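You operate a simulated robot arm through the tools that you are given. There is no shell and no other tool. Be economical: measure what you need, move in short steps, check, and stop when the job is done.

The job below is to be done with a simulated two-armed robot. You get a single attempt, and the scene is never put back.

JOB
Set the cam chain tension in the green.
Fine: battery switch off first; slacken the tension bolt with the yellow wrench, turn the orange knob well inside the green, tighten again, wrench back. Set down upright: yellow wrench.

The check looks at the end state, three seconds after you hand in, the way a careful person would. Anything else that was tipped, shoved, dropped, spilled or broken makes it a failure.

ROBOT AND FRAMES
Two 7-joint arms with two-finger parallel grippers on one trunk, on a base that drives. Base frame: it is fixed to the floor where the robot stands at the start and does not move with it; the origin is under the middle of the robot, x ahead of it, y to its left, z up. Units: mm, rad, N and s.
The left shoulder is at the start at [70, 163, 1118], the right one opposite. With the tool pointing down near the work surface each hand reaches from about 400 to 880 mm from the robot's upright axis, wherever it stands, measured 20 degrees to its own side. Places, roughly: cut-away engine [1000, 200, 900]; elbow clamp bolt [1100, 100, 1000]; ignition key [700, 600, 900]; lock lever [1000, 400, 1100]; orange tension knob [1000, 200, 1000]; red battery switch [900, 0, 700]; slider screw [800, 600, 900]; tension bolt [1000, 300, 1000]; yellow wrench [750, 1250, 1000]. Payload 3.43 kg a hand.
The tool frame of a hand sits at the grasp point between the pads (the TCP): z along the fingers, y along the line on which they close. The tips reach 34 mm beyond it. The gripper opens to 128 mm. The fingers are 24 mm wide and 12 mm thick; the gripper's body (48 by 130 mm) begins 96 mm behind the TCP.
Orientation is that of the tool frame in the base frame, as [roll, pitch, yaw] about the fixed x, y, z axes, in that order (R = Rz(yaw) Ry(pitch) Rx(roll)). With the fingers straight down and closing along the base's y, the tool's x points along the base's -x, its y along +y and its z along -z.

CONTROLS
- The arms move only by the tool play_rows. It takes "left_moves", "right_moves" or both (then of equal length, played together; a hand with none holds still); each is a list of rows, each a list of 7 numbers: the turn, a rotation vector about the tool's x, y, z in units of 180 degrees (1.0 is 180 degrees), then the shift along the tool's x, y, z in units of 100 mm (1.0 is 100 mm), then the opening, from 0 (shut) to 1 (fully open). In form: [[wx, wy, wz, dx, dy, dz, gripper], ...]. A call has 1 to 12 rows; each row is the pose to reach, as a shift and turn from the pose commanded when the call began, along the tool's axes at that moment. A call with a number of a shift or a turn outside -1 to 1 is refused whole. Rows are played at 5 a second. More than 50 mm and 0.15 rad between two rows, or a gripper value outside its range, and nothing of the call is played. A pose out of reach is approached as far as the arm can. The call stops where the force on the tool passes 40 N (or 10 N more than at its start, if that is more) or the arm is blocked; 0.2 s more then pass. Each finger travels about 153 mm/s and halts on what it meets, pressing with about 25 N; the grip force reading is that of the motor and also rises with nothing between the fingers. The clock runs only during rows and for 0.2 s after the last one: add rows that repeat a pose to give the fingers time. The reply holds the time, the measured pose of the TCP, the force on the tool along the base axes, the opening and the grip force, in the units named above and with some noise, with the torque about the TCP (base axes, N m) and any sound that the robot's microphone picked up.
- Cameras (640 x 400 px; columns grow to the right, rows downward): "scene" is now at [141.9, 17.6, 1390.6]; the picture's right is [0.19, -0.98, 0.00], its down [-0.13, -0.03, -0.99] and it looks along [0.97, 0.19, -0.14] (base axes); focal length 214 px, centre (320, 200). "left" rides on the left gripper at [76, 11, -160] in its tool frame; the picture's right is [-0.15, 0.99, 0.00], its down [-0.88, -0.13, -0.46] and it looks along [-0.45, -0.07, 0.89] (tool axes); focal length 234 px, centre (320, 200). "right" rides on the right gripper at [76, -11, -160] in its tool frame; the picture's right is [0.15, 0.99, 0.00], its down [-0.88, 0.13, -0.46] and it looks along [-0.45, 0.07, 0.89] (tool axes); focal length 234 px, centre (320, 200). There is no depth. A picture from a camera that has moved, and an enlarged one, comes with that camera's place and axes in the base frame and with its lens.
- grab_frame(camera): a new picture of that camera. No time passes.
- raise_lower(by): slides the trunk up (or, below 0, down) by that many mm; the arms and the scene camera ride with it, the base frame stays. It gives what a move gives, with no picture.
- steer(legs): drives the robot by 1 to 6 legs, each [ahead, left, turn to the left] in mm, mm and rad, along the robot's own axes; the way and the turn of a leg run together, so that a leg with both is an arc; at most 1500 mm and 3.142 rad a leg. The arms and the cameras ride along, it lands a little off, and it stops where it bumps. It gives what a move gives.
- head_to(pan, tilt): turns the head with the scene camera to pan (to the left, within 1.501 rad either way) and tilt (down, from -0.506 to 1.204), counted from straight ahead of the robot. It gives what a move gives.
- inspect(camera, box): a new picture of the part [left, top, right, bottom] of that camera's present view, enlarged. No time passes.
- finish_job(): hands the job in; it is judged then, once.

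Work in short steps. Places have to be worked out from the pictures, the camera data and where the tool is seen: move nearer, look again, correct. Check each grasp and each placing, and mend what went wrong. You have 120 turns and 92 pictures in all, those below and enlarged ones among them. Open the grippers and draw the arms clear of the work before you hand the job in, unless the task says otherwise; then end with one line.

The tools are called by a JSON object that holds its "api" and its "payload". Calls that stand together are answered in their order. play_rows: Moves the arms, as the interface text tells. Its arguments: {"type":"object","properties":{"left_moves":{"type":"array"},"right_moves":{"type":"array"}},"required":[]} The other tools are called the same way: raise_lower (by) slides the trunk up or down; steer (legs) drives the base; head_to (pan, tilt) turns the head that bears the scene camera; grab_frame (camera) takes a picture; inspect (camera, box) takes an enlarged picture of a part of a camera's view; finish_job () hands the job in.

At the start:

```text
time: 0.0
left_ee_pos: [464.3, 238.1, 1411.4]
left_ee_rot: [-3.141, 0.0, -3.14]
left_contact_force: [0.5, -0.9, -0.5]
left_moment: [0.01, -0.01, -0.02]
left_grip_width: 128.0
left_finger_force: 0.0
right_ee_pos: [428.2, -104.2, 1458.5]
right_ee_rot: [-3.141, 0.0, 3.14]
right_contact_force: [0.0, -0.2, 0.3]
right_moment: [0.01, -0.01, 0.01]
right_grip_width: 128.0
right_finger_force: 0.0
trunk travel left (down, up): [-599.0, 341.0]
robot x, y, heading: [4.5, 3.2, 0.003]
head pan, tilt: [0.19, 0.138]
```

scene: 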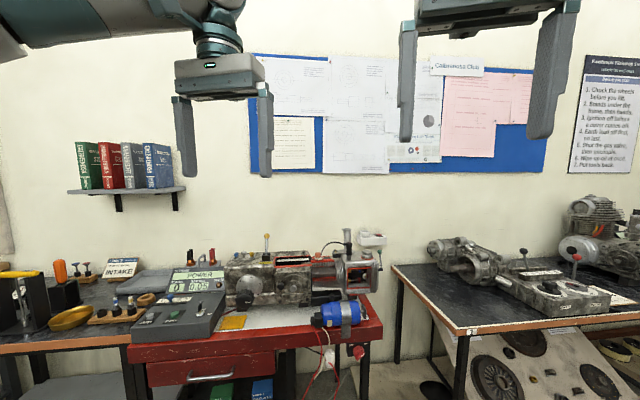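
right: 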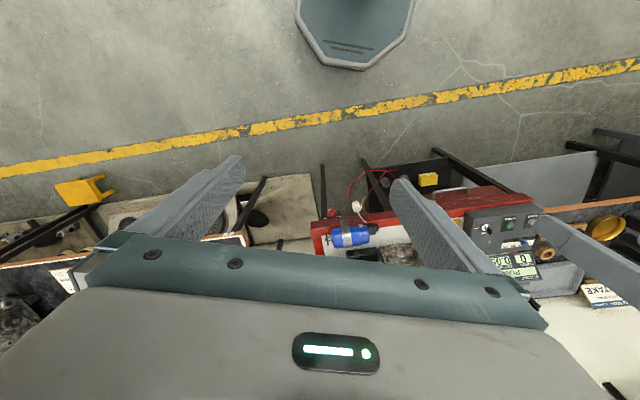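
left: 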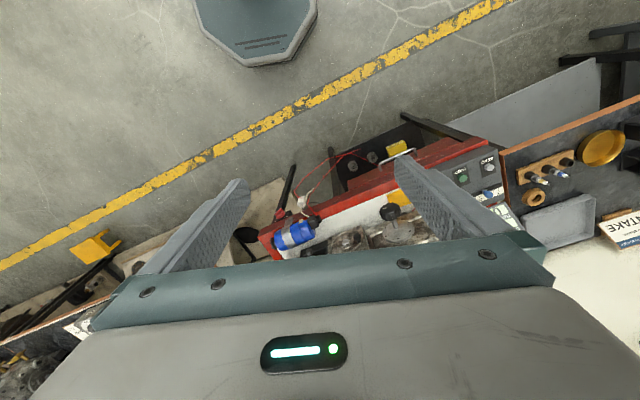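

The scene shows the engine on the red bench and a red switch low on the bench's right front. I enlarge the engine area and the switch first.

{"api": "inspect", "payload": {"camera": "scene", "box": [120, 220, 400, 395]}}

{"api": "inspect", "payload": {"camera": "scene", "box": [0, 220, 160, 320]}}

```text
2.29 times, centred on (260, 308) of scene
camera zoom: at [141.9, 17.6, 1390.6], right [0.19, -0.98, 0.0], down [-0.13, -0.03, -0.99], along [0.97, 0.19, -0.14], focal length 490 px, centre (457, -46)
```

zoom: 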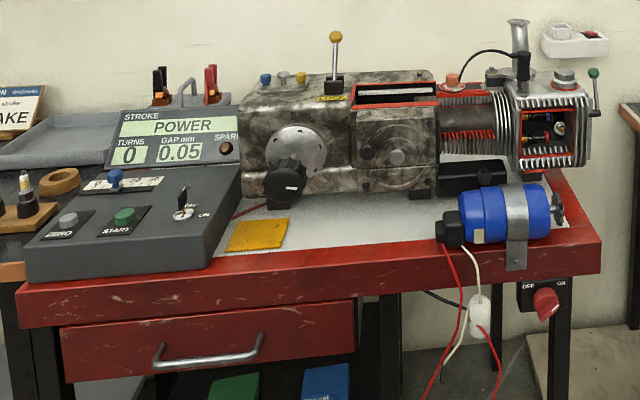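

```text
4.00 times, centred on (80, 270) of scene
camera zoom: at [141.9, 17.6, 1390.6], right [0.19, -0.98, 0.0], down [-0.13, -0.03, -0.99], along [0.97, 0.19, -0.14], focal length 858 px, centre (1280, -80)
```

zoom: 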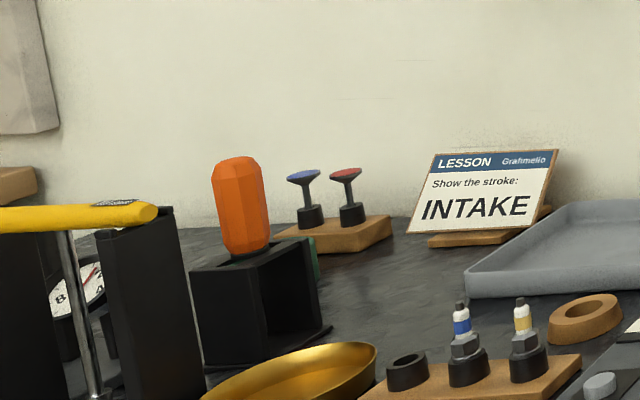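

I turn the head left to view the yellow wrench and its stand.

{"api": "head_to", "payload": {"pan": 0.85, "tilt": 0.4}}

{"api": "grab_frame", "payload": {"camera": "scene"}}

```text
time: 1.0
left_ee_pos: [464.3, 238.3, 1412.4]
left_ee_rot: [-3.141, -0.001, -3.14]
left_contact_force: [0.4, -0.2, 1.3]
left_moment: [-0.03, 0.0, -0.03]
left_grip_width: 127.7
left_finger_force: 0.0
right_ee_pos: [428.8, -103.5, 1457.4]
right_ee_rot: [-3.142, -0.001, -3.14]
right_contact_force: [-0.4, -0.2, 0.1]
right_moment: [-0.02, -0.02, 0.01]
right_grip_width: 127.9
right_finger_force: 0.0
trunk travel left (down, up): [-599.0, 341.0]
robot x, y, heading: [-3.2, -1.6, -0.002]
head pan, tilt: [0.85, 0.4]
```

```text
86 pictures are left
camera scene: at [112.3, 69.6, 1366.2], right [0.75, -0.66, 0.0], down [-0.26, -0.29, -0.92], along [0.61, 0.69, -0.39], focal length 214 px, centre (320, 200)
```

scene: 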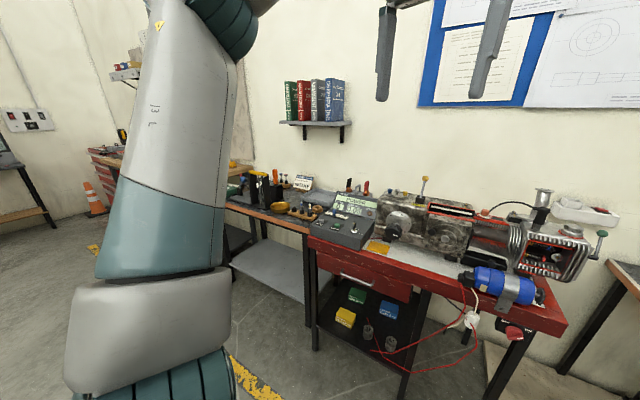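

Now I turn the head back toward the switch and enlarge it.

{"api": "head_to", "payload": {"pan": 0.0, "tilt": 0.7}}

{"api": "inspect", "payload": {"camera": "scene", "box": [260, 180, 380, 255]}}

{"api": "grab_frame", "payload": {"camera": "scene"}}

```text
time: 2.2
left_ee_pos: [464.3, 238.3, 1411.7]
left_ee_rot: [3.142, -0.001, -3.14]
left_contact_force: [0.0, 0.0, 0.7]
left_moment: [-0.04, 0.04, -0.04]
left_grip_width: 127.9
left_finger_force: 0.0
right_ee_pos: [428.6, -103.7, 1457.4]
right_ee_rot: [3.14, 0.0, 3.141]
right_contact_force: [-0.2, -0.1, -0.4]
right_moment: [-0.01, 0.0, -0.01]
right_grip_width: 127.6
right_finger_force: 0.2
trunk travel left (down, up): [-599.0, 341.0]
robot x, y, heading: [-1.2, 4.2, -0.001]
head pan, tilt: [0.0, 0.7]
```

```text
5.33 times, centred on (320, 218) of scene
camera zoom: at [136.0, 0.1, 1339.3], right [0.0, -1.0, 0.0], down [-0.64, 0.0, -0.77], along [0.77, 0.0, -0.64], focal length 1144 px, centre (320, 107)
```

zoom: 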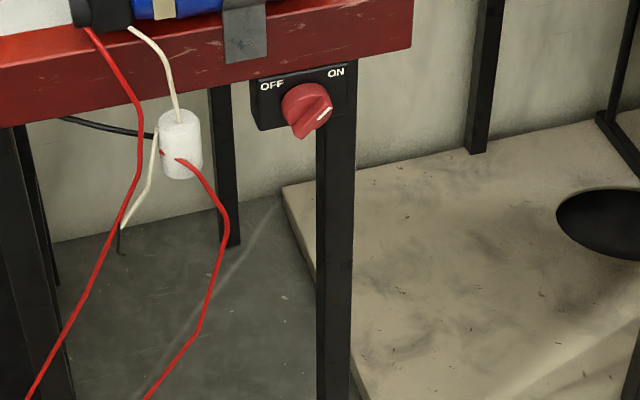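

```text
84 pictures are left
camera scene: at [136.0, 0.1, 1339.3], right [0.0, -1.0, 0.0], down [-0.64, 0.0, -0.77], along [0.77, 0.0, -0.64], focal length 214 px, centre (320, 200)
```

scene: 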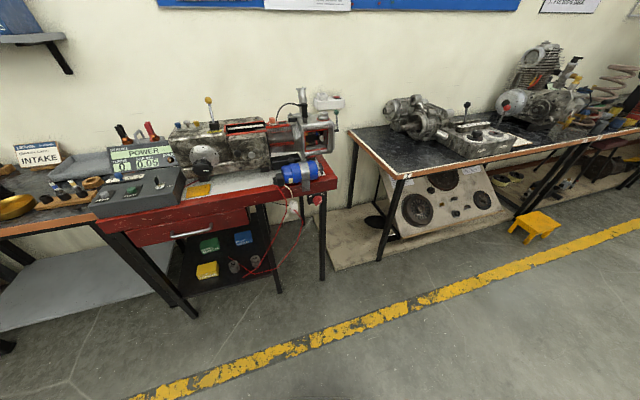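

The switch knob sits around (880, 15, 715) on the bench's front, pointer on ON (upper right), and the bench is yawed about 0.21 rad. I drive square to it and pitch the right hand forward.

{"api": "steer", "payload": {"legs": [[130, 20, 0.21]]}}

{"api": "play_rows", "payload": {"right_moves": [[0, -0.0455, 0, -0.09, 0, 0.09, 1], [0, -0.091, 0, -0.18, 0, 0.18, 1], [0, -0.1365, 0, -0.27, 0, 0.27, 1], [0, -0.182, 0, -0.36, 0, 0.36, 1], [0, -0.2275, 0, -0.45, 0, 0.45, 1], [0, -0.273, 0, -0.54, 0, 0.54, 1], [0, -0.3185, 0, -0.63, 0, 0.63, 1], [0, -0.364, 0, -0.72, 0, 0.72, 1], [0, -0.4095, 0, -0.81, 0, 0.81, 1], [0, -0.455, 0, -0.9, 0, 0.9, 1], [0, -0.5, 0, -1, 0, 1, 1]]}}

{"api": "raise_lower", "payload": {"by": -350}}

{"api": "grab_frame", "payload": {"camera": "scene"}}

```text
time: 3.5
left_ee_pos: [528.1, 363.0, 1413.1]
left_ee_rot: [-3.142, 0.002, -2.929]
left_contact_force: [-0.4, -0.7, -1.1]
left_moment: [-0.01, -0.02, -0.01]
left_grip_width: 127.9
left_finger_force: 0.0
right_ee_pos: [564.4, 20.9, 1458.4]
right_ee_rot: [3.14, 0.002, -2.929]
right_contact_force: [-0.4, -0.2, 0.4]
right_moment: [0.02, -0.02, 0.0]
right_grip_width: 128.1
right_finger_force: 0.1
trunk travel left (down, up): [-599.0, 341.0]
robot x, y, heading: [127.6, 33.1, 0.217]
head pan, tilt: [0.0, 0.7]
```

```text
time: 5.9
left_ee_pos: [530.3, 363.6, 1412.3]
left_ee_rot: [-3.141, -0.002, -2.929]
left_contact_force: [1.1, -0.1, -0.1]
left_moment: [0.01, 0.03, 0.01]
left_grip_width: 128.2
left_finger_force: 0.0
right_ee_pos: [665.0, 42.1, 1357.5]
right_ee_rot: [0.964, 1.57, 1.176]
right_contact_force: [0.5, 0.2, -0.1]
right_moment: [0.04, 0.06, -0.04]
right_grip_width: 128.1
right_finger_force: 0.2
trunk travel left (down, up): [-599.0, 341.0]
robot x, y, heading: [124.4, 32.4, 0.211]
head pan, tilt: [0.0, 0.7]
```

```text
time: 9.3
left_ee_pos: [527.9, 362.9, 1061.8]
left_ee_rot: [3.14, 0.0, -2.928]
left_contact_force: [-0.1, -0.7, 0.2]
left_moment: [0.03, 0.01, -0.01]
left_grip_width: 128.1
left_finger_force: 0.1
right_ee_pos: [663.9, 42.2, 1007.6]
right_ee_rot: [0.878, 1.568, 1.088]
right_contact_force: [0.1, 0.2, -0.1]
right_moment: [0.0, 0.01, -0.01]
right_grip_width: 127.9
right_finger_force: 0.1
trunk travel left (down, up): [-249.0, 691.0]
robot x, y, heading: [127.5, 34.6, 0.216]
head pan, tilt: [0.0, 0.7]
```

```text
83 pictures are left
camera scene: at [258.0, 61.8, 989.4], right [0.21, -0.98, 0.0], down [-0.63, -0.14, -0.76], along [0.75, 0.16, -0.64], focal length 214 px, centre (320, 200)
```

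scene: 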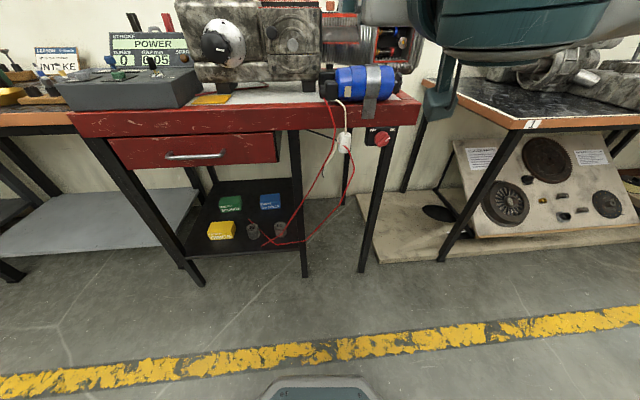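

Triangulated, the knob is at about (872, 10, 727). I lower the right hand toward that height, shifting 75 mm to the right.

{"api": "play_rows", "payload": {"right_moves": [[0, 0, 0, 0.33, -0.25, 0, 0.6], [0, 0, 0, 0.66, -0.5, 0, 0.6], [0, 0, 0, 1, -0.75, 0, 0.6]]}}

{"api": "play_rows", "payload": {"right_moves": [[0, 0, 0, 0.33, 0, 0, 0.5], [0, 0, 0, 0.66, 0, 0, 0.5], [0, 0, 0, 1, 0, 0, 0.5]]}}

{"api": "play_rows", "payload": {"right_moves": [[0, 0, 0.045, 0.3, 0, 0, 0.5], [0, 0, 0.09, 0.5, 0, 0, 0.5], [0, 0, 0.135, 0.8, 0, 0, 0.5], [0, 0, 0.18, 0.8, 0, 0, 0.5], [0, 0, 0.215, 0.8, 0, 0, 0.5], [0, 0, 0.25, 0.8, 0, 0, 0.5]]}}

{"api": "grab_frame", "payload": {"camera": "right"}}

{"api": "inspect", "payload": {"camera": "scene", "box": [280, 60, 480, 185]}}

```text
time: 10.1
left_ee_pos: [529.4, 362.0, 1062.4]
left_ee_rot: [3.141, 0.0, -2.928]
left_contact_force: [0.0, -1.2, 0.4]
left_moment: [0.04, -0.01, 0.02]
left_grip_width: 127.8
left_finger_force: 0.0
right_ee_pos: [710.7, -17.3, 930.8]
right_ee_rot: [1.879, 1.569, 2.091]
right_contact_force: [-0.5, -0.5, 0.3]
right_moment: [-0.06, 0.01, 0.05]
right_grip_width: 76.9
right_finger_force: 0.0
right hand out of reach, approached as far as the arm can: row 2, 3
trunk travel left (down, up): [-249.0, 691.0]
robot x, y, heading: [126.7, 33.7, 0.211]
head pan, tilt: [0.0, 0.7]
```

```text
time: 10.9
left_ee_pos: [529.4, 362.7, 1062.1]
left_ee_rot: [3.141, 0.0, -2.93]
left_contact_force: [-0.5, 0.8, -1.0]
left_moment: [-0.02, -0.04, 0.01]
left_grip_width: 128.0
left_finger_force: 0.1
right_ee_pos: [743.3, 3.7, 841.8]
right_ee_rot: [0.354, 1.569, 0.569]
right_contact_force: [-0.2, -0.5, 0.0]
right_moment: [0.03, -0.01, -0.03]
right_grip_width: 64.2
right_finger_force: 0.2
right hand out of reach, approached as far as the arm can: row 1, 2, 3
trunk travel left (down, up): [-249.0, 691.0]
robot x, y, heading: [124.8, 31.6, 0.211]
head pan, tilt: [0.0, 0.7]
```

```text
time: 12.3
left_ee_pos: [529.3, 363.0, 1061.7]
left_ee_rot: [3.141, 0.001, -2.93]
left_contact_force: [0.7, 0.4, 0.2]
left_moment: [0.04, -0.05, 0.02]
left_grip_width: 128.0
left_finger_force: 0.1
right_ee_pos: [745.1, 19.3, 768.0]
right_ee_rot: [1.576, 0.782, 1.776]
right_contact_force: [0.1, -0.9, 0.1]
right_moment: [0.0, 0.02, -0.01]
right_grip_width: 64.1
right_finger_force: 0.0
right hand out of reach, approached as far as the arm can: row 1, 2, 3, 4, 5, 6
trunk travel left (down, up): [-249.0, 691.0]
robot x, y, heading: [125.1, 37.3, 0.213]
head pan, tilt: [0.0, 0.7]
```

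```text
82 pictures are left
camera right: at [579.1, 31.5, 706.9], right [-0.16, 0.78, 0.6], down [-0.34, -0.61, 0.71], along [0.93, -0.09, 0.36], focal length 234 px, centre (320, 200)
```

right: 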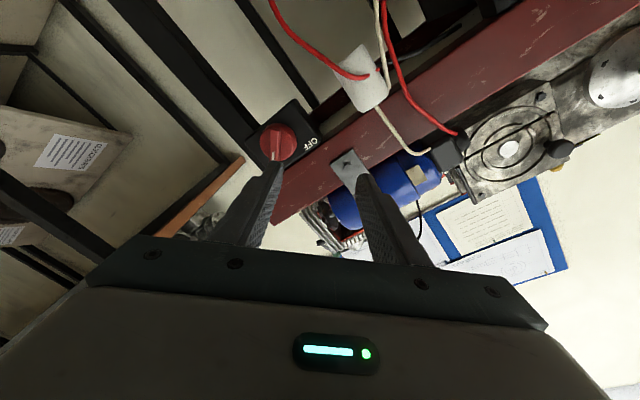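

```text
3.20 times, centred on (380, 122) of scene
camera zoom: at [258.1, 61.7, 989.3], right [0.21, -0.98, 0.0], down [-0.63, -0.14, -0.76], along [0.75, 0.16, -0.64], focal length 686 px, centre (128, 448)
```

zoom: 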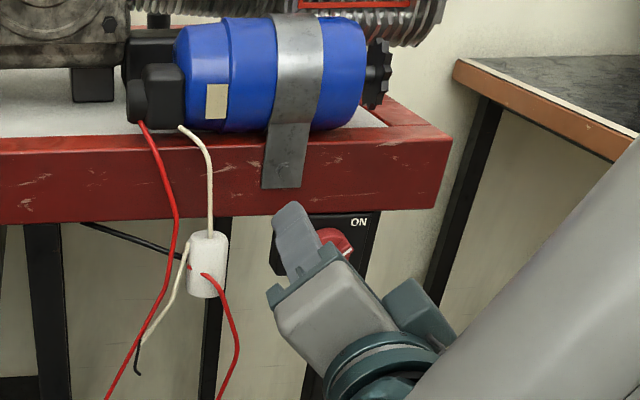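

The hand is too close to the shoulder to reach freely. I back the base off so the arm can stretch, then check reach.

{"api": "steer", "payload": {"legs": [[-130, 0, 0]]}}

{"api": "play_rows", "payload": {"right_moves": [[0, 0, 0, 0, 0, 0.4, 0.5], [0, 0, 0, 0, 0, 0.8, 0.5], [0, 0, 0, 0, 0, 1.0, 0.5], [0, 0, 0, 0, 0, 1.0, 0.5]]}}

```text
time: 13.6
left_ee_pos: [403.5, 338.2, 1062.6]
left_ee_rot: [3.141, 0.002, -2.929]
left_contact_force: [0.0, -0.1, -0.3]
left_moment: [0.02, -0.05, 0.01]
left_grip_width: 127.7
left_finger_force: 0.1
right_ee_pos: [620.7, -7.6, 767.7]
right_ee_rot: [1.575, 0.783, 1.777]
right_contact_force: [-0.7, -0.5, 0.5]
right_moment: [-0.03, 0.01, -0.03]
right_grip_width: 63.8
right_finger_force: 0.1
trunk travel left (down, up): [-249.0, 691.0]
robot x, y, heading: [-0.3, 6.8, 0.212]
head pan, tilt: [0.0, 0.7]
```

```text
time: 14.6
left_ee_pos: [404.6, 336.3, 1061.7]
left_ee_rot: [-3.141, 0.002, -2.929]
left_contact_force: [-0.3, 0.2, -0.3]
left_moment: [0.01, 0.01, 0.0]
left_grip_width: 128.0
left_finger_force: 0.0
right_ee_pos: [712.6, 28.2, 778.0]
right_ee_rot: [1.587, 0.785, 1.776]
right_contact_force: [-0.2, 1.2, -0.1]
right_moment: [0.01, -0.01, 0.01]
right_grip_width: 64.0
right_finger_force: 0.1
right hand out of reach, approached as far as the arm can: row 1, 2, 3, 4
trunk travel left (down, up): [-249.0, 691.0]
robot x, y, heading: [4.0, 8.5, 0.214]
head pan, tilt: [0.0, 0.7]
```

I shift along the tool's −y (down-right) by 72 mm to line up with the knob axis, and see if it is reachable.

{"api": "play_rows", "payload": {"right_moves": [[0, 0, 0, 0, -0.35, 0, 0.5], [0, 0, 0, 0, -0.72, 0, 0.5], [0, 0, 0, 0, -0.72, 0, 0.5]]}}

{"api": "grab_frame", "payload": {"camera": "right"}}

```text
time: 15.4
left_ee_pos: [404.3, 336.2, 1061.4]
left_ee_rot: [-3.141, 0.001, -2.928]
left_contact_force: [-0.1, 0.9, 0.0]
left_moment: [-0.01, 0.02, 0.02]
left_grip_width: 128.2
left_finger_force: 0.1
right_ee_pos: [704.8, 18.0, 755.5]
right_ee_rot: [1.607, 0.784, 1.766]
right_contact_force: [0.9, 0.2, -0.6]
right_moment: [0.02, 0.01, 0.03]
right_grip_width: 63.8
right_finger_force: 0.1
right hand out of reach, approached as far as the arm can: row 1, 2, 3
trunk travel left (down, up): [-249.0, 691.0]
robot x, y, heading: [1.5, 5.7, 0.215]
head pan, tilt: [0.0, 0.7]
```

```text
80 pictures are left
camera right: at [538.6, 35.4, 699.5], right [-0.12, 0.79, 0.6], down [-0.34, -0.6, 0.73], along [0.93, -0.12, 0.34], focal length 234 px, centre (320, 200)
```

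right: 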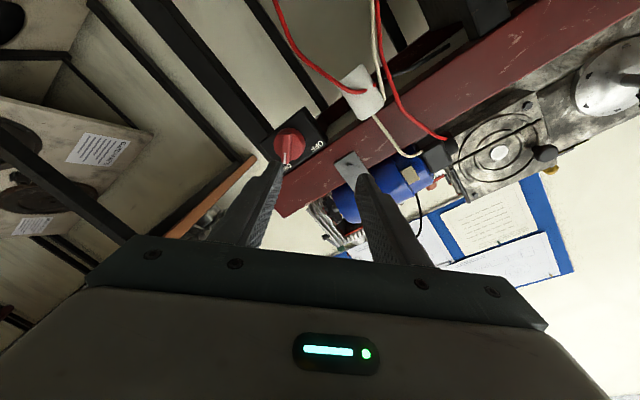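

The arm resists going lower, so I lower the trunk instead by 60 mm and shift the base slightly right to line the hand up.

{"api": "raise_lower", "payload": {"by": -100}}

{"api": "play_rows", "payload": {"right_moves": [[0, 0, 0, -0.35, 0, 0, 0.5], [0, 0, 0, -0.7, 0, 0, 0.5], [0, 0, 0, -0.7, 0, 0, 0.5]]}}

```text
time: 16.7
left_ee_pos: [404.2, 336.8, 962.4]
left_ee_rot: [3.141, 0.001, -2.929]
left_contact_force: [0.4, -0.5, -1.3]
left_moment: [0.01, -0.01, 0.01]
left_grip_width: 128.2
left_finger_force: 0.0
right_ee_pos: [704.2, 18.0, 657.2]
right_ee_rot: [1.608, 0.786, 1.765]
right_contact_force: [0.5, -0.5, 0.3]
right_moment: [0.01, 0.05, 0.02]
right_grip_width: 63.7
right_finger_force: 0.0
trunk travel left (down, up): [-149.0, 791.0]
robot x, y, heading: [0.7, 7.0, 0.21]
head pan, tilt: [0.0, 0.7]
```

```text
time: 17.5
left_ee_pos: [404.0, 335.5, 963.0]
left_ee_rot: [-3.141, 0.001, -2.927]
left_contact_force: [-1.0, 0.6, 0.1]
left_moment: [-0.03, 0.01, 0.02]
left_grip_width: 127.9
left_finger_force: 0.0
right_ee_pos: [713.6, -25.2, 709.5]
right_ee_rot: [1.619, 0.787, 1.767]
right_contact_force: [0.4, 0.6, 0.8]
right_moment: [0.01, -0.03, 0.02]
right_grip_width: 63.9
right_finger_force: 0.0
right hand out of reach, approached as far as the arm can: row 2, 3
trunk travel left (down, up): [-149.0, 791.0]
robot x, y, heading: [2.2, 3.1, 0.214]
head pan, tilt: [0.0, 0.7]
```

Now TCP is about 160 mm short of the knob; I check alignment in the right camera.

{"api": "grab_frame", "payload": {"camera": "right"}}

```text
79 pictures are left
camera right: at [547.6, -7.3, 653.2], right [-0.11, 0.8, 0.6], down [-0.34, -0.59, 0.73], along [0.93, -0.12, 0.34], focal length 234 px, centre (320, 200)
```

right: 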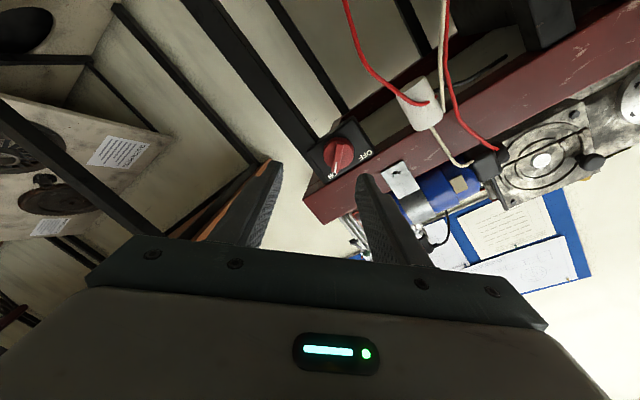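

The camera ray agrees: knob at about (872, 12, 729). I advance 60 mm along the fingers with the small lateral correction and see how the arm follows.

{"api": "play_rows", "payload": {"right_moves": [[0, 0, 0, -0.05, 0.1, 0.2, 0.5], [0, 0, 0, -0.1, 0.22, 0.4, 0.5], [0, 0, 0, -0.1, 0.22, 0.6, 0.5], [0, 0, 0, -0.1, 0.22, 0.6, 0.5]]}}

```text
time: 18.5
left_ee_pos: [404.5, 336.4, 961.6]
left_ee_rot: [-3.14, 0.0, -2.929]
left_contact_force: [0.5, -0.7, 0.9]
left_moment: [0.02, 0.01, 0.0]
left_grip_width: 127.9
left_finger_force: 0.0
right_ee_pos: [773.2, -8.3, 730.5]
right_ee_rot: [1.606, 0.785, 1.767]
right_contact_force: [0.5, 0.2, -0.1]
right_moment: [0.02, -0.04, -0.01]
right_grip_width: 64.1
right_finger_force: 0.1
trunk travel left (down, up): [-149.0, 791.0]
robot x, y, heading: [1.0, 8.5, 0.216]
head pan, tilt: [0.0, 0.7]
```

It follows well now. I fix the small tilt and advance 55 mm, with fingertips ending just before the knob, then look.

{"api": "play_rows", "payload": {"right_moves": [[-0.007, 0.0015, 0, 0, 0.01, 0.15, 0.5], [-0.014, 0.003, 0, 0.01, 0.03, 0.3, 0.5], [-0.014, 0.003, 0, 0.01, 0.03, 0.45, 0.5], [-0.014, 0.003, 0, 0.01, 0.03, 0.55, 0.5], [-0.014, 0.003, 0, 0.01, 0.03, 0.55, 0.5]]}}

{"api": "inspect", "payload": {"camera": "right", "box": [200, 80, 440, 230]}}

{"api": "inspect", "payload": {"camera": "scene", "box": [260, 40, 460, 165]}}

```text
time: 19.5
left_ee_pos: [404.4, 336.2, 962.0]
left_ee_rot: [-3.141, 0.0, -2.929]
left_contact_force: [-0.3, 0.8, 0.2]
left_moment: [0.0, 0.04, 0.01]
left_grip_width: 128.0
left_finger_force: 0.0
right_ee_pos: [816.2, 15.5, 742.4]
right_ee_rot: [1.595, 0.783, 1.779]
right_contact_force: [-9.4, -3.3, 3.2]
right_moment: [-0.13, 0.16, -0.15]
right_grip_width: 62.8
right_finger_force: 0.1
right hand out of reach, approached as far as the arm can: row 1, 2, 3, 4, 5
trunk travel left (down, up): [-149.0, 791.0]
robot x, y, heading: [3.1, 5.8, 0.211]
head pan, tilt: [0.0, 0.7]
stopped in row 5 (right hand): the force on the tool passed its limit (the readings are from after the stop); the commanded pose is now the measured one
```

```text
2.67 times, centred on (320, 155) of right
camera zoom: at [650.6, 28.5, 684.6], right [-0.14, 0.79, 0.6], down [-0.33, -0.61, 0.72], along [0.93, -0.1, 0.35], focal length 624 px, centre (320, 320)
```

zoom: 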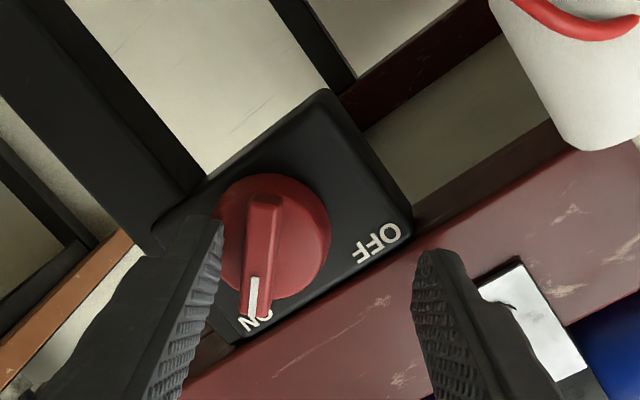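

```text
3.20 times, centred on (360, 102) of scene
camera zoom: at [133.0, 34.7, 889.5], right [0.21, -0.98, 0.0], down [-0.63, -0.13, -0.77], along [0.75, 0.16, -0.64], focal length 686 px, centre (192, 512)
```

zoom: 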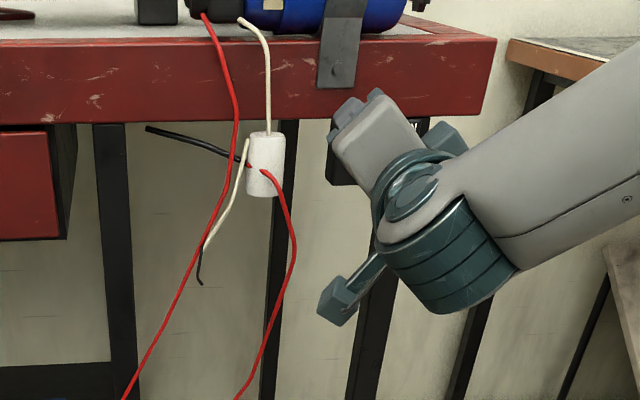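

The upper finger touched the bench's front edge. I back off, narrow the fingers to straddle just the bar, lower the trunk 60 mm for better reach, then realign.

{"api": "play_rows", "payload": {"right_moves": [[0, 0, 0, 0, 0, -0.3, 0.27], [0, 0, 0, 0, 0, -0.6, 0.27]]}}

{"api": "raise_lower", "payload": {"by": -60}}

{"api": "play_rows", "payload": {"right_moves": [[0, 0, 0, -0.15, 0.05, 0, 0.27], [0, 0, 0, -0.33, 0.14, 0, 0.27], [0, 0, 0, -0.33, 0.14, 0, 0.27]]}}

```text
time: 20.1
left_ee_pos: [405.1, 335.7, 961.5]
left_ee_rot: [-3.141, 0.001, -2.929]
left_contact_force: [0.3, -0.2, 0.3]
left_moment: [0.0, 0.01, 0.01]
left_grip_width: 127.9
left_finger_force: 0.1
right_ee_pos: [758.1, 3.1, 741.0]
right_ee_rot: [1.598, 0.784, 1.781]
right_contact_force: [0.6, 0.1, -0.1]
right_moment: [0.02, 0.0, 0.03]
right_grip_width: 34.5
right_finger_force: 0.1
trunk travel left (down, up): [-149.0, 791.0]
robot x, y, heading: [4.0, 9.3, 0.207]
head pan, tilt: [0.0, 0.7]
```

```text
time: 21.1
left_ee_pos: [405.8, 336.4, 901.1]
left_ee_rot: [-3.14, 0.001, -2.929]
left_contact_force: [0.3, -0.7, 0.1]
left_moment: [-0.01, 0.0, -0.01]
left_grip_width: 128.1
left_finger_force: 0.0
right_ee_pos: [756.6, 3.6, 681.1]
right_ee_rot: [1.597, 0.784, 1.781]
right_contact_force: [0.4, -0.8, 0.8]
right_moment: [0.02, 0.03, 0.02]
right_grip_width: 34.6
right_finger_force: 0.0
trunk travel left (down, up): [-89.0, 851.0]
robot x, y, heading: [-1.8, 5.6, 0.212]
head pan, tilt: [0.0, 0.7]
```

```text
time: 21.9
left_ee_pos: [404.7, 337.0, 902.4]
left_ee_rot: [3.141, -0.001, -2.929]
left_contact_force: [0.4, -0.2, 0.2]
left_moment: [-0.02, 0.03, 0.03]
left_grip_width: 128.3
left_finger_force: 0.1
right_ee_pos: [761.0, -9.2, 716.0]
right_ee_rot: [1.6, 0.784, 1.78]
right_contact_force: [-0.3, -0.6, 0.3]
right_moment: [0.02, -0.01, -0.02]
right_grip_width: 34.6
right_finger_force: 0.1
trunk travel left (down, up): [-89.0, 851.0]
robot x, y, heading: [1.6, 3.2, 0.214]
head pan, tilt: [0.0, 0.7]
```

Reach is fine now. I correct laterally and advance 50 mm, then inspect alignment.

{"api": "play_rows", "payload": {"right_moves": [[0, 0, 0, -0.095, 0.1, 0.15, 0.27], [0, 0, 0, -0.095, 0.1, 0.35, 0.27], [0, 0, 0, -0.095, 0.1, 0.5, 0.27], [0, 0, 0, -0.095, 0.1, 0.5, 0.27]]}}

{"api": "inspect", "payload": {"camera": "right", "box": [200, 80, 440, 230]}}

```text
time: 22.9
left_ee_pos: [405.1, 335.3, 901.6]
left_ee_rot: [3.14, 0.0, -2.926]
left_contact_force: [0.5, 0.8, -0.2]
left_moment: [0.04, -0.01, 0.04]
left_grip_width: 128.0
left_finger_force: 0.1
right_ee_pos: [808.8, 1.3, 728.0]
right_ee_rot: [1.599, 0.785, 1.782]
right_contact_force: [0.3, 0.1, 0.8]
right_moment: [0.01, -0.01, -0.01]
right_grip_width: 34.5
right_finger_force: 0.1
trunk travel left (down, up): [-89.0, 851.0]
robot x, y, heading: [-0.6, 5.1, 0.214]
head pan, tilt: [0.0, 0.7]
```

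```text
2.67 times, centred on (320, 155) of right
camera zoom: at [643.8, 14.7, 670.5], right [-0.14, 0.79, 0.6], down [-0.33, -0.61, 0.72], along [0.93, -0.1, 0.35], focal length 624 px, centre (320, 320)
```

zoom: 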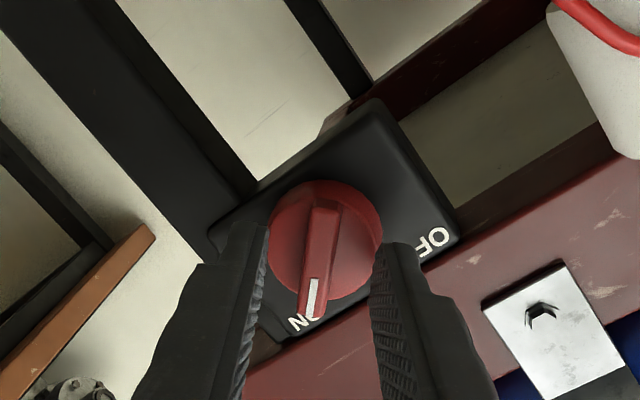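

Well centred around the bar. I advance 25 mm more and look before closing.

{"api": "play_rows", "payload": {"right_moves": [[0, 0, 0, 0, 0, 0.1, 0.27], [0, 0, 0, 0, 0, 0.2, 0.27], [0, 0, 0, 0, 0, 0.28, 0.27], [0, 0, 0, 0, 0, 0.28, 0.27]]}}

{"api": "inspect", "payload": {"camera": "right", "box": [200, 80, 440, 230]}}

```text
time: 23.4
left_ee_pos: [404.4, 335.4, 901.8]
left_ee_rot: [3.141, -0.002, -2.93]
left_contact_force: [0.7, -0.1, -0.9]
left_moment: [-0.02, 0.0, 0.0]
left_grip_width: 127.9
left_finger_force: 0.0
right_ee_pos: [815.3, 3.3, 729.0]
right_ee_rot: [1.597, 0.784, 1.786]
right_contact_force: [-13.1, -5.5, 0.5]
right_moment: [0.05, -0.09, 0.19]
right_grip_width: 34.1
right_finger_force: 0.0
trunk travel left (down, up): [-89.0, 851.0]
robot x, y, heading: [0.7, 3.8, 0.208]
head pan, tilt: [0.0, 0.7]
stopped in row 2 (right hand): the force on the tool passed its limit (the readings are from after the stop); the commanded pose is now the measured one
```

```text
2.67 times, centred on (320, 155) of right
camera zoom: at [649.9, 15.5, 671.1], right [-0.15, 0.79, 0.6], down [-0.33, -0.61, 0.72], along [0.93, -0.09, 0.35], focal length 624 px, centre (320, 320)
```

zoom: 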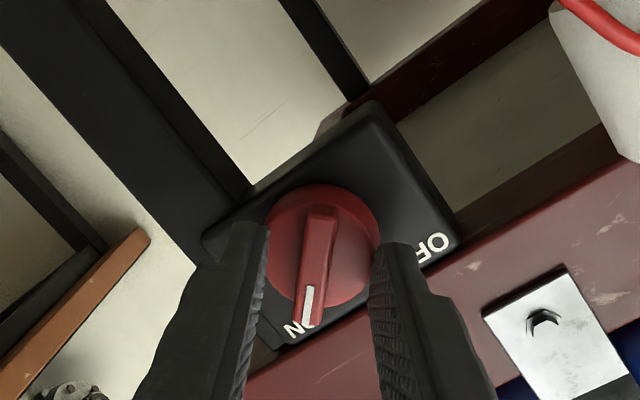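

The tips touch the knob's disk, so the bar is between the pads. I ease back 2 mm and close.

{"api": "play_rows", "payload": {"right_moves": [[0, 0, 0, 0, 0, -0.02, 0.27], [0, 0, 0, 0, 0, -0.02, 0], [0, 0, 0, 0, 0, -0.02, 0], [0, 0, 0, 0, 0, -0.02, 0]]}}

{"api": "inspect", "payload": {"camera": "right", "box": [200, 80, 440, 230]}}

```text
time: 24.4
left_ee_pos: [405.1, 336.4, 901.3]
left_ee_rot: [-3.141, -0.001, -2.929]
left_contact_force: [0.9, 0.1, -0.3]
left_moment: [-0.05, 0.0, -0.01]
left_grip_width: 128.1
left_finger_force: 0.1
right_ee_pos: [815.7, 4.2, 726.9]
right_ee_rot: [1.604, 0.787, 1.792]
right_contact_force: [-4.6, 0.5, -6.2]
right_moment: [0.07, -0.08, 0.35]
right_grip_width: 10.7
right_finger_force: 44.5
trunk travel left (down, up): [-89.0, 851.0]
robot x, y, heading: [1.6, 9.7, 0.212]
head pan, tilt: [0.0, 0.7]
```

```text
2.67 times, centred on (320, 155) of right
camera zoom: at [649.2, 16.2, 668.8], right [-0.14, 0.79, 0.6], down [-0.33, -0.61, 0.73], along [0.93, -0.09, 0.35], focal length 624 px, centre (320, 320)
```

zoom: 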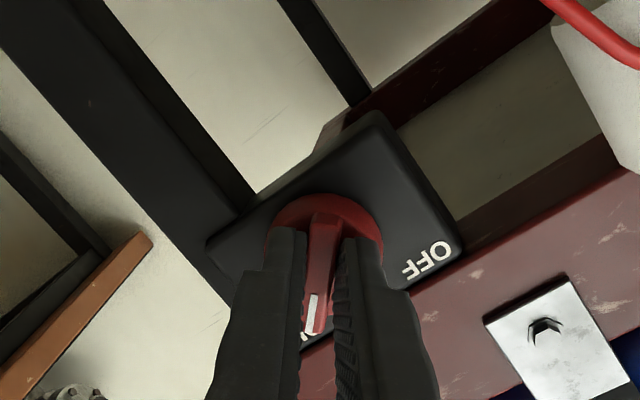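

Bar gripped (10.7 mm). I now turn the hand 90° anticlockwise (as seen from the robot) to OFF in small steps.

{"api": "play_rows", "payload": {"right_moves": [[0, 0, -0.042, 0, 0.005, 0, 0], [0, 0, -0.084, 0.001, 0.01, 0, 0], [0, 0, -0.126, 0.003, 0.015, 0, 0], [0, 0, -0.168, 0.005, 0.02, 0, 0], [0, 0, -0.21, 0.008, 0.025, 0, 0], [0, 0, -0.252, 0.012, 0.028, 0, 0], [0, 0, -0.294, 0.016, 0.032, 0, 0], [0, 0, -0.336, 0.02, 0.035, 0, 0], [0, 0, -0.378, 0.025, 0.037, 0, 0], [0, 0, -0.42, 0.03, 0.038, 0, 0], [0, 0, -0.462, 0.035, 0.04, 0, 0], [0, 0, -0.5, 0.04, 0.04, 0, 0]]}}

{"api": "inspect", "payload": {"camera": "right", "box": [200, 80, 440, 230]}}

```text
time: 25.9
left_ee_pos: [405.1, 334.6, 901.2]
left_ee_rot: [-3.141, -0.003, -2.933]
left_contact_force: [-0.2, -0.2, 0.2]
left_moment: [-0.03, -0.01, 0.01]
left_grip_width: 127.9
left_finger_force: 0.1
right_ee_pos: [815.9, 1.9, 724.5]
right_ee_rot: [-1.939, 1.499, -1.749]
right_contact_force: [-0.7, -4.6, -2.6]
right_moment: [-0.04, 0.17, 0.53]
right_grip_width: 10.9
right_finger_force: 44.7
trunk travel left (down, up): [-89.0, 851.0]
robot x, y, heading: [-3.5, 7.6, 0.206]
head pan, tilt: [0.0, 0.7]
stopped in row 7 (right hand): the force on the tool passed its limit (the readings are from after the stop); the commanded pose is now the measured one
```

```text
2.67 times, centred on (320, 155) of right
camera zoom: at [661.2, -45.8, 655.9], right [-0.19, 0.96, -0.21], down [-0.46, 0.1, 0.88], along [0.87, 0.26, 0.42], focal length 624 px, centre (320, 320)
```

zoom: 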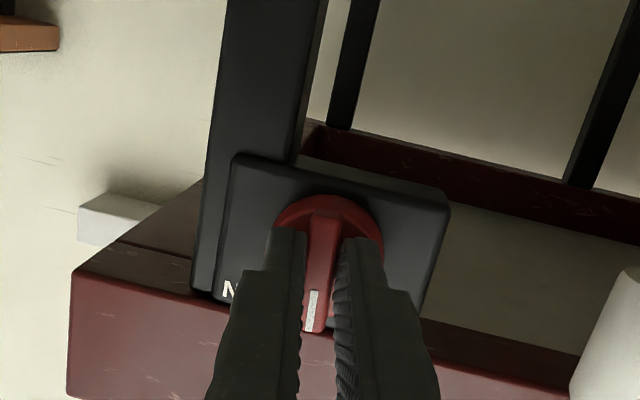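

The knob has turned about halfway. I continue turning with the new commanded pose.

{"api": "play_rows", "payload": {"right_moves": [[0, 0, -0.03, 0, 0.0, 0, 0], [0, 0, -0.06, 0.0, 0.0, 0, 0], [0, 0, -0.09, 0.0, 0.005, 0, 0], [0, 0, -0.12, 0.0, 0.01, 0, 0], [0, 0, -0.15, 0.0, 0.01, 0, 0], [0, 0, -0.18, 0.0, 0.015, 0, 0], [0, 0, -0.21, 0.0, 0.015, 0, 0], [0, 0, -0.24, 0.0, 0.015, 0, 0], [0, 0, -0.26, 0, 0.015, 0, 0]]}}

{"api": "inspect", "payload": {"camera": "right", "box": [200, 80, 440, 230]}}

```text
time: 27.9
left_ee_pos: [405.5, 332.5, 902.4]
left_ee_rot: [3.141, 0.001, -2.931]
left_contact_force: [-0.6, 0.3, -0.3]
left_moment: [-0.02, 0.01, 0.01]
left_grip_width: 128.2
left_finger_force: 0.1
right_ee_pos: [815.7, 0.8, 727.6]
right_ee_rot: [-1.601, 0.689, -1.403]
right_contact_force: [-3.7, -27.1, 0.4]
right_moment: [1.2, 0.34, -0.21]
right_grip_width: 11.5
right_finger_force: 44.7
trunk travel left (down, up): [-89.0, 851.0]
robot x, y, heading: [0.9, 5.5, 0.21]
head pan, tilt: [0.0, 0.7]
```

```text
2.67 times, centred on (320, 155) of right
camera zoom: at [671.2, -94.4, 692.4], right [-0.11, 0.5, -0.86], down [-0.58, 0.67, 0.47], along [0.81, 0.55, 0.22], focal length 624 px, centre (320, 320)
```

zoom: 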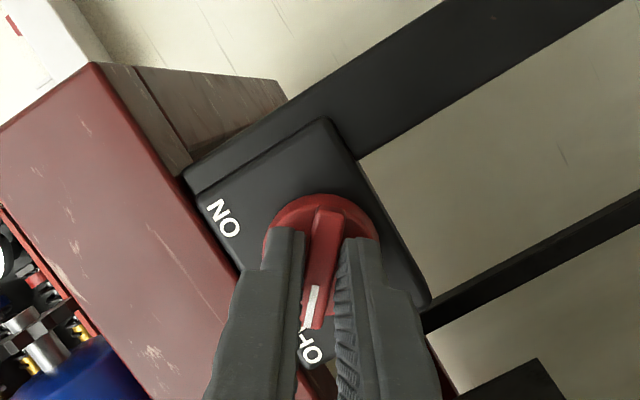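

The pointer is on OFF. I release, back away, and raise the hand's position by retreating first.

{"api": "play_rows", "payload": {"right_moves": [[0, 0, 0, 0, 0, 0, 0.27], [0, 0, 0, 0, 0, 0, 0.27], [0, 0, 0, 0, 0, -0.4, 0.27], [0, 0, 0, 0, 0, -0.8, 0.27], [0, 0, 0, 0, 0, -1, 0.27]]}}

{"api": "inspect", "payload": {"camera": "right", "box": [200, 80, 440, 230]}}

```text
time: 29.1
left_ee_pos: [405.4, 335.5, 900.9]
left_ee_rot: [-3.139, 0.002, -2.931]
left_contact_force: [0.4, -0.1, 0.4]
left_moment: [-0.02, 0.04, 0.03]
left_grip_width: 128.0
left_finger_force: 0.1
right_ee_pos: [715.6, -16.8, 728.1]
right_ee_rot: [-1.602, 0.687, -1.399]
right_contact_force: [0.5, 0.4, -0.7]
right_moment: [0.01, 0.0, -0.02]
right_grip_width: 34.8
right_finger_force: 0.1
trunk travel left (down, up): [-89.0, 851.0]
robot x, y, heading: [0.5, 5.6, 0.208]
head pan, tilt: [0.0, 0.7]
```

```text
2.67 times, centred on (320, 155) of right
camera zoom: at [571.2, -111.4, 693.7], right [-0.12, 0.5, -0.86], down [-0.58, 0.67, 0.47], along [0.8, 0.55, 0.21], focal length 624 px, centre (320, 320)
```

zoom: 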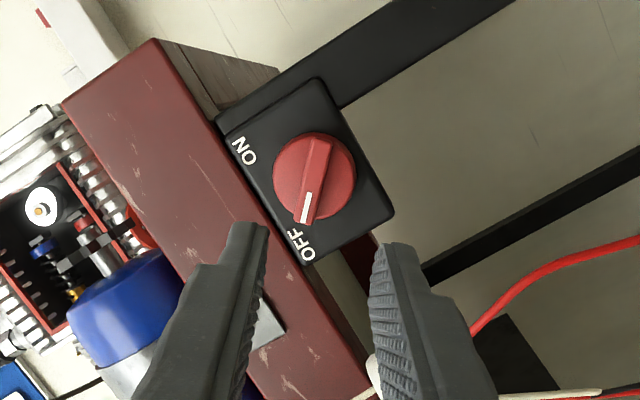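

Switch is OFF. I back the base away, raise the trunk, and aim the head at the engine.

{"api": "steer", "payload": {"legs": [[-150, 0, 0]]}}

{"api": "raise_lower", "payload": {"by": 700}}

{"api": "head_to", "payload": {"pan": 0.1, "tilt": 0.6}}

{"api": "grab_frame", "payload": {"camera": "scene"}}

```text
time: 30.5
left_ee_pos: [255.2, 302.1, 901.6]
left_ee_rot: [-3.141, -0.001, -2.936]
left_contact_force: [0.5, -0.4, -0.9]
left_moment: [0.04, 0.0, 0.01]
left_grip_width: 128.0
left_finger_force: 0.0
right_ee_pos: [566.3, -50.0, 729.6]
right_ee_rot: [-1.601, 0.687, -1.402]
right_contact_force: [0.2, -0.7, 0.7]
right_moment: [0.01, 0.04, -0.01]
right_grip_width: 34.9
right_finger_force: 0.0
trunk travel left (down, up): [-89.0, 851.0]
robot x, y, heading: [-147.0, -31.9, 0.206]
head pan, tilt: [0.0, 0.7]
```

```text
refused: 700 is not a number from -400 to 400
```

```text
time: 31.2
left_ee_pos: [256.1, 301.9, 901.6]
left_ee_rot: [3.141, 0.0, -2.934]
left_contact_force: [0.4, 0.0, -0.1]
left_moment: [0.01, 0.02, 0.01]
left_grip_width: 128.1
left_finger_force: 0.2
right_ee_pos: [567.2, -48.6, 728.2]
right_ee_rot: [-1.602, 0.685, -1.403]
right_contact_force: [0.6, -0.2, -0.6]
right_moment: [0.01, 0.03, 0.0]
right_grip_width: 34.4
right_finger_force: 0.1
trunk travel left (down, up): [-89.0, 851.0]
robot x, y, heading: [-148.6, -26.4, 0.204]
head pan, tilt: [0.099, 0.6]
```

```text
70 pictures are left
camera scene: at [-15.2, 11.4, 837.9], right [0.3, -0.95, 0.0], down [-0.54, -0.17, -0.82], along [0.79, 0.25, -0.57], focal length 214 px, centre (320, 200)
```

scene: 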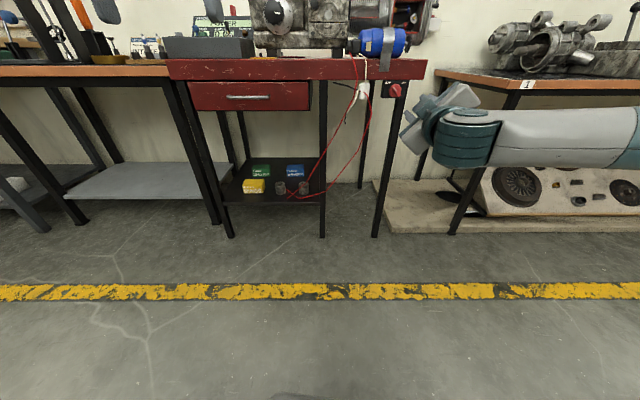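

I raise the trunk in two allowed steps and look at the engine.

{"api": "raise_lower", "payload": {"by": 400}}

{"api": "raise_lower", "payload": {"by": 300}}

{"api": "steer", "payload": {"legs": [[120, 100, 0]]}}

{"api": "grab_frame", "payload": {"camera": "scene"}}

```text
time: 35.0
left_ee_pos: [257.3, 301.8, 1301.2]
left_ee_rot: [3.141, 0.001, -2.935]
left_contact_force: [-1.0, 0.1, 0.6]
left_moment: [0.01, -0.01, 0.03]
left_grip_width: 127.9
left_finger_force: 0.1
right_ee_pos: [567.3, -48.8, 1128.4]
right_ee_rot: [-1.602, 0.687, -1.401]
right_contact_force: [-0.2, -0.3, -0.2]
right_moment: [0.0, 0.04, 0.01]
right_grip_width: 34.7
right_finger_force: 0.0
trunk travel left (down, up): [-489.0, 451.0]
robot x, y, heading: [-154.3, -22.1, 0.209]
head pan, tilt: [0.099, 0.6]
```

```text
time: 38.0
left_ee_pos: [256.3, 303.3, 1600.6]
left_ee_rot: [-3.14, 0.0, -2.935]
left_contact_force: [-0.2, -0.4, 0.0]
left_moment: [-0.01, -0.02, 0.0]
left_grip_width: 128.3
left_finger_force: 0.0
right_ee_pos: [567.2, -49.7, 1428.7]
right_ee_rot: [-1.601, 0.687, -1.401]
right_contact_force: [-0.2, 0.5, 0.3]
right_moment: [-0.02, 0.01, 0.0]
right_grip_width: 34.7
right_finger_force: 0.2
trunk travel left (down, up): [-789.0, 151.0]
robot x, y, heading: [-148.6, -26.2, 0.203]
head pan, tilt: [0.099, 0.6]
```

```text
time: 39.4
left_ee_pos: [350.9, 421.3, 1603.0]
left_ee_rot: [3.14, 0.003, -2.938]
left_contact_force: [0.3, -0.2, 0.9]
left_moment: [0.05, -0.08, 0.02]
left_grip_width: 128.1
left_finger_force: 0.0
right_ee_pos: [660.1, 68.6, 1429.0]
right_ee_rot: [-1.599, 0.686, -1.404]
right_contact_force: [-0.8, -0.2, 0.0]
right_moment: [-0.01, -0.01, 0.01]
right_grip_width: 34.6
right_finger_force: 0.2
trunk travel left (down, up): [-789.0, 151.0]
robot x, y, heading: [-54.9, 94.7, 0.203]
head pan, tilt: [0.099, 0.6]
```

```text
69 pictures are left
camera scene: at [78.5, 130.5, 1538.2], right [0.3, -0.95, 0.0], down [-0.54, -0.17, -0.83], along [0.79, 0.25, -0.56], focal length 214 px, centre (320, 200)
```

scene: 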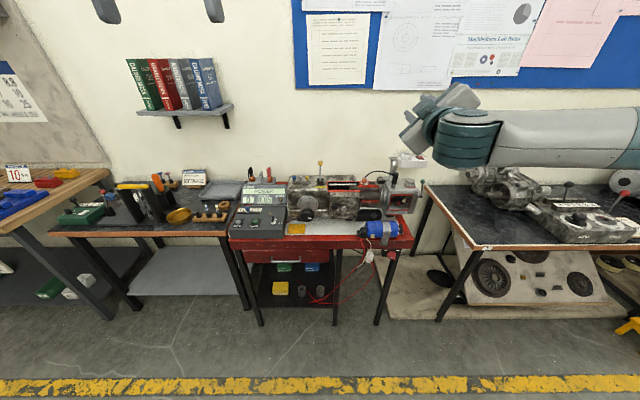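

I enlarge the engine and the wrench stand.

{"api": "inspect", "payload": {"camera": "scene", "box": [284, 150, 428, 240]}}

{"api": "inspect", "payload": {"camera": "scene", "box": [50, 160, 210, 260]}}

```text
4.44 times, centred on (356, 195) of scene
camera zoom: at [78.5, 130.5, 1538.2], right [0.3, -0.95, 0.0], down [-0.54, -0.17, -0.83], along [0.79, 0.25, -0.56], focal length 953 px, centre (160, 222)
```

zoom: 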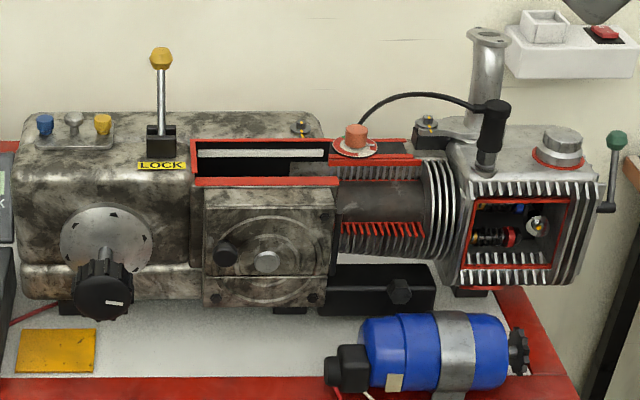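

```text
4.00 times, centred on (130, 210) of scene
camera zoom: at [78.5, 130.5, 1538.2], right [0.3, -0.95, 0.0], down [-0.54, -0.17, -0.83], along [0.79, 0.25, -0.56], focal length 858 px, centre (1080, 160)
```

zoom: 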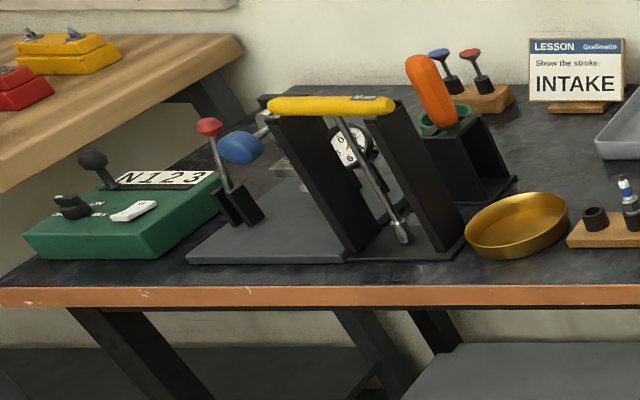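

The orange knob sits on a dial plate atop the engine, tension bolt just left of it, and the T-handle yellow wrench hangs in a two-upright stand at the left bench. I restore the right hand to pointing down while there is free space.

{"api": "play_rows", "payload": {"right_moves": [[0, 0, 0.047, 0, 0, -0.1, 0.5], [0, 0, 0.094, 0, 0, -0.2, 0.5], [0, 0, 0.141, 0, 0, -0.3, 0.5], [0, 0, 0.188, 0, 0, -0.4, 0.5], [0, 0, 0.235, 0, 0, -0.5, 0.5], [0, 0, 0.28, 0, 0, -0.6, 0.5]]}}

{"api": "play_rows", "payload": {"right_moves": [[0, 0.0455, 0, 0, 0, -0.09, 0.5], [0, 0.091, 0, 0, 0, -0.18, 0.5], [0, 0.1365, 0, 0, 0, -0.27, 0.5], [0, 0.182, 0, 0, 0, -0.36, 0.5], [0, 0.2275, 0, 0, 0, -0.45, 0.5], [0, 0.273, 0, 0, 0, -0.54, 0.5], [0, 0.3185, 0, 0, 0, -0.63, 0.5], [0, 0.364, 0, 0, 0, -0.72, 0.5], [0, 0.4095, 0, 0, 0, -0.81, 0.5], [0, 0.455, 0, 0, 0, -0.9, 0.5], [0, 0.5, 0, 0, 0, -1, 0.5]]}}

{"api": "steer", "payload": {"legs": [[0, 700, 0.05], [250, 0, 0.05]]}}

{"api": "head_to", "payload": {"pan": 0.35, "tilt": 0.7}}

{"api": "grab_frame", "payload": {"camera": "scene"}}

```text
time: 40.8
left_ee_pos: [353.3, 422.9, 1601.1]
left_ee_rot: [3.141, -0.001, -2.937]
left_contact_force: [-0.1, 0.1, -0.5]
left_moment: [-0.03, 0.02, 0.01]
left_grip_width: 127.9
left_finger_force: 0.1
right_ee_pos: [603.9, 59.8, 1429.7]
right_ee_rot: [-3.064, 1.545, -2.881]
right_contact_force: [0.0, 0.0, 0.3]
right_moment: [0.0, 0.01, -0.01]
right_grip_width: 64.2
right_finger_force: 0.1
trunk travel left (down, up): [-789.0, 151.0]
robot x, y, heading: [-54.3, 95.5, 0.204]
head pan, tilt: [0.099, 0.6]
```

```text
time: 43.2
left_ee_pos: [353.2, 423.5, 1602.1]
left_ee_rot: [3.14, 0.0, -2.937]
left_contact_force: [0.2, 0.2, -0.1]
left_moment: [-0.05, 0.0, -0.01]
left_grip_width: 128.1
left_finger_force: 0.0
right_ee_pos: [505.1, 41.0, 1433.4]
right_ee_rot: [-3.137, -0.026, -2.953]
right_contact_force: [-0.1, 0.0, 0.1]
right_moment: [0.01, -0.03, 0.03]
right_grip_width: 64.1
right_finger_force: 0.0
trunk travel left (down, up): [-789.0, 151.0]
robot x, y, heading: [-52.4, 96.9, 0.206]
head pan, tilt: [0.099, 0.6]
```

```text
time: 48.5
left_ee_pos: [400.4, 1203.0, 1603.5]
left_ee_rot: [3.141, 0.002, -2.84]
left_contact_force: [-0.2, 0.4, -0.4]
left_moment: [0.0, -0.02, 0.0]
left_grip_width: 128.0
left_finger_force: 0.1
right_ee_pos: [589.6, 836.8, 1434.3]
right_ee_rot: [-3.138, -0.021, -2.857]
right_contact_force: [0.4, 0.7, -0.6]
right_moment: [-0.01, -0.03, 0.01]
right_grip_width: 63.9
right_finger_force: 0.1
trunk travel left (down, up): [-789.0, 151.0]
robot x, y, heading: [30.8, 839.5, 0.3]
head pan, tilt: [0.099, 0.6]
```

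```text
time: 49.2
left_ee_pos: [404.2, 1204.3, 1601.7]
left_ee_rot: [-3.142, 0.0, -2.84]
left_contact_force: [1.4, 0.3, -0.2]
left_moment: [0.01, 0.0, -0.02]
left_grip_width: 127.9
left_finger_force: 0.0
right_ee_pos: [592.7, 838.9, 1432.5]
right_ee_rot: [-3.136, -0.024, -2.86]
right_contact_force: [0.8, 0.3, -0.7]
right_moment: [0.02, 0.04, -0.03]
right_grip_width: 64.0
right_finger_force: 0.0
trunk travel left (down, up): [-789.0, 151.0]
robot x, y, heading: [32.2, 839.1, 0.301]
head pan, tilt: [0.351, 0.7]
```

```text
66 pictures are left
camera scene: at [148.1, 906.2, 1529.2], right [0.61, -0.8, 0.0], down [-0.51, -0.39, -0.76], along [0.61, 0.46, -0.64], focal length 214 px, centre (320, 200)
```

scene: 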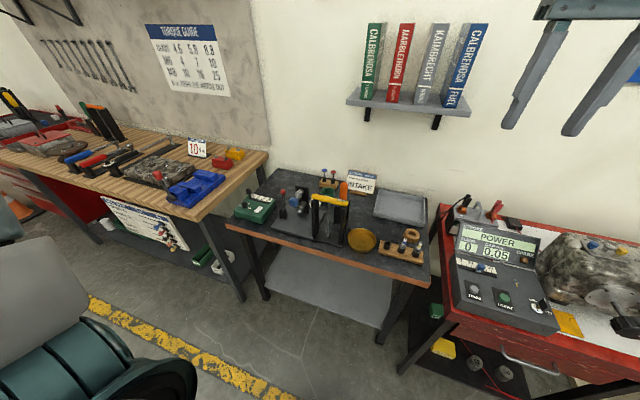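

{"api": "inspect", "payload": {"camera": "scene", "box": [270, 165, 382, 255]}}

```text
4.44 times, centred on (326, 210) of scene
camera zoom: at [148.1, 906.2, 1529.2], right [0.61, -0.8, 0.0], down [-0.51, -0.39, -0.76], along [0.61, 0.46, -0.64], focal length 953 px, centre (293, 156)
```

zoom: 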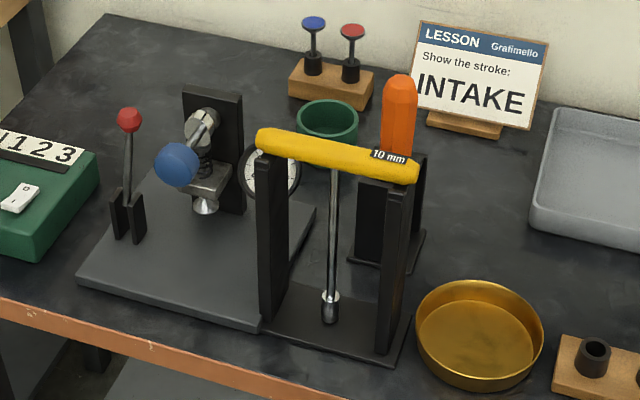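

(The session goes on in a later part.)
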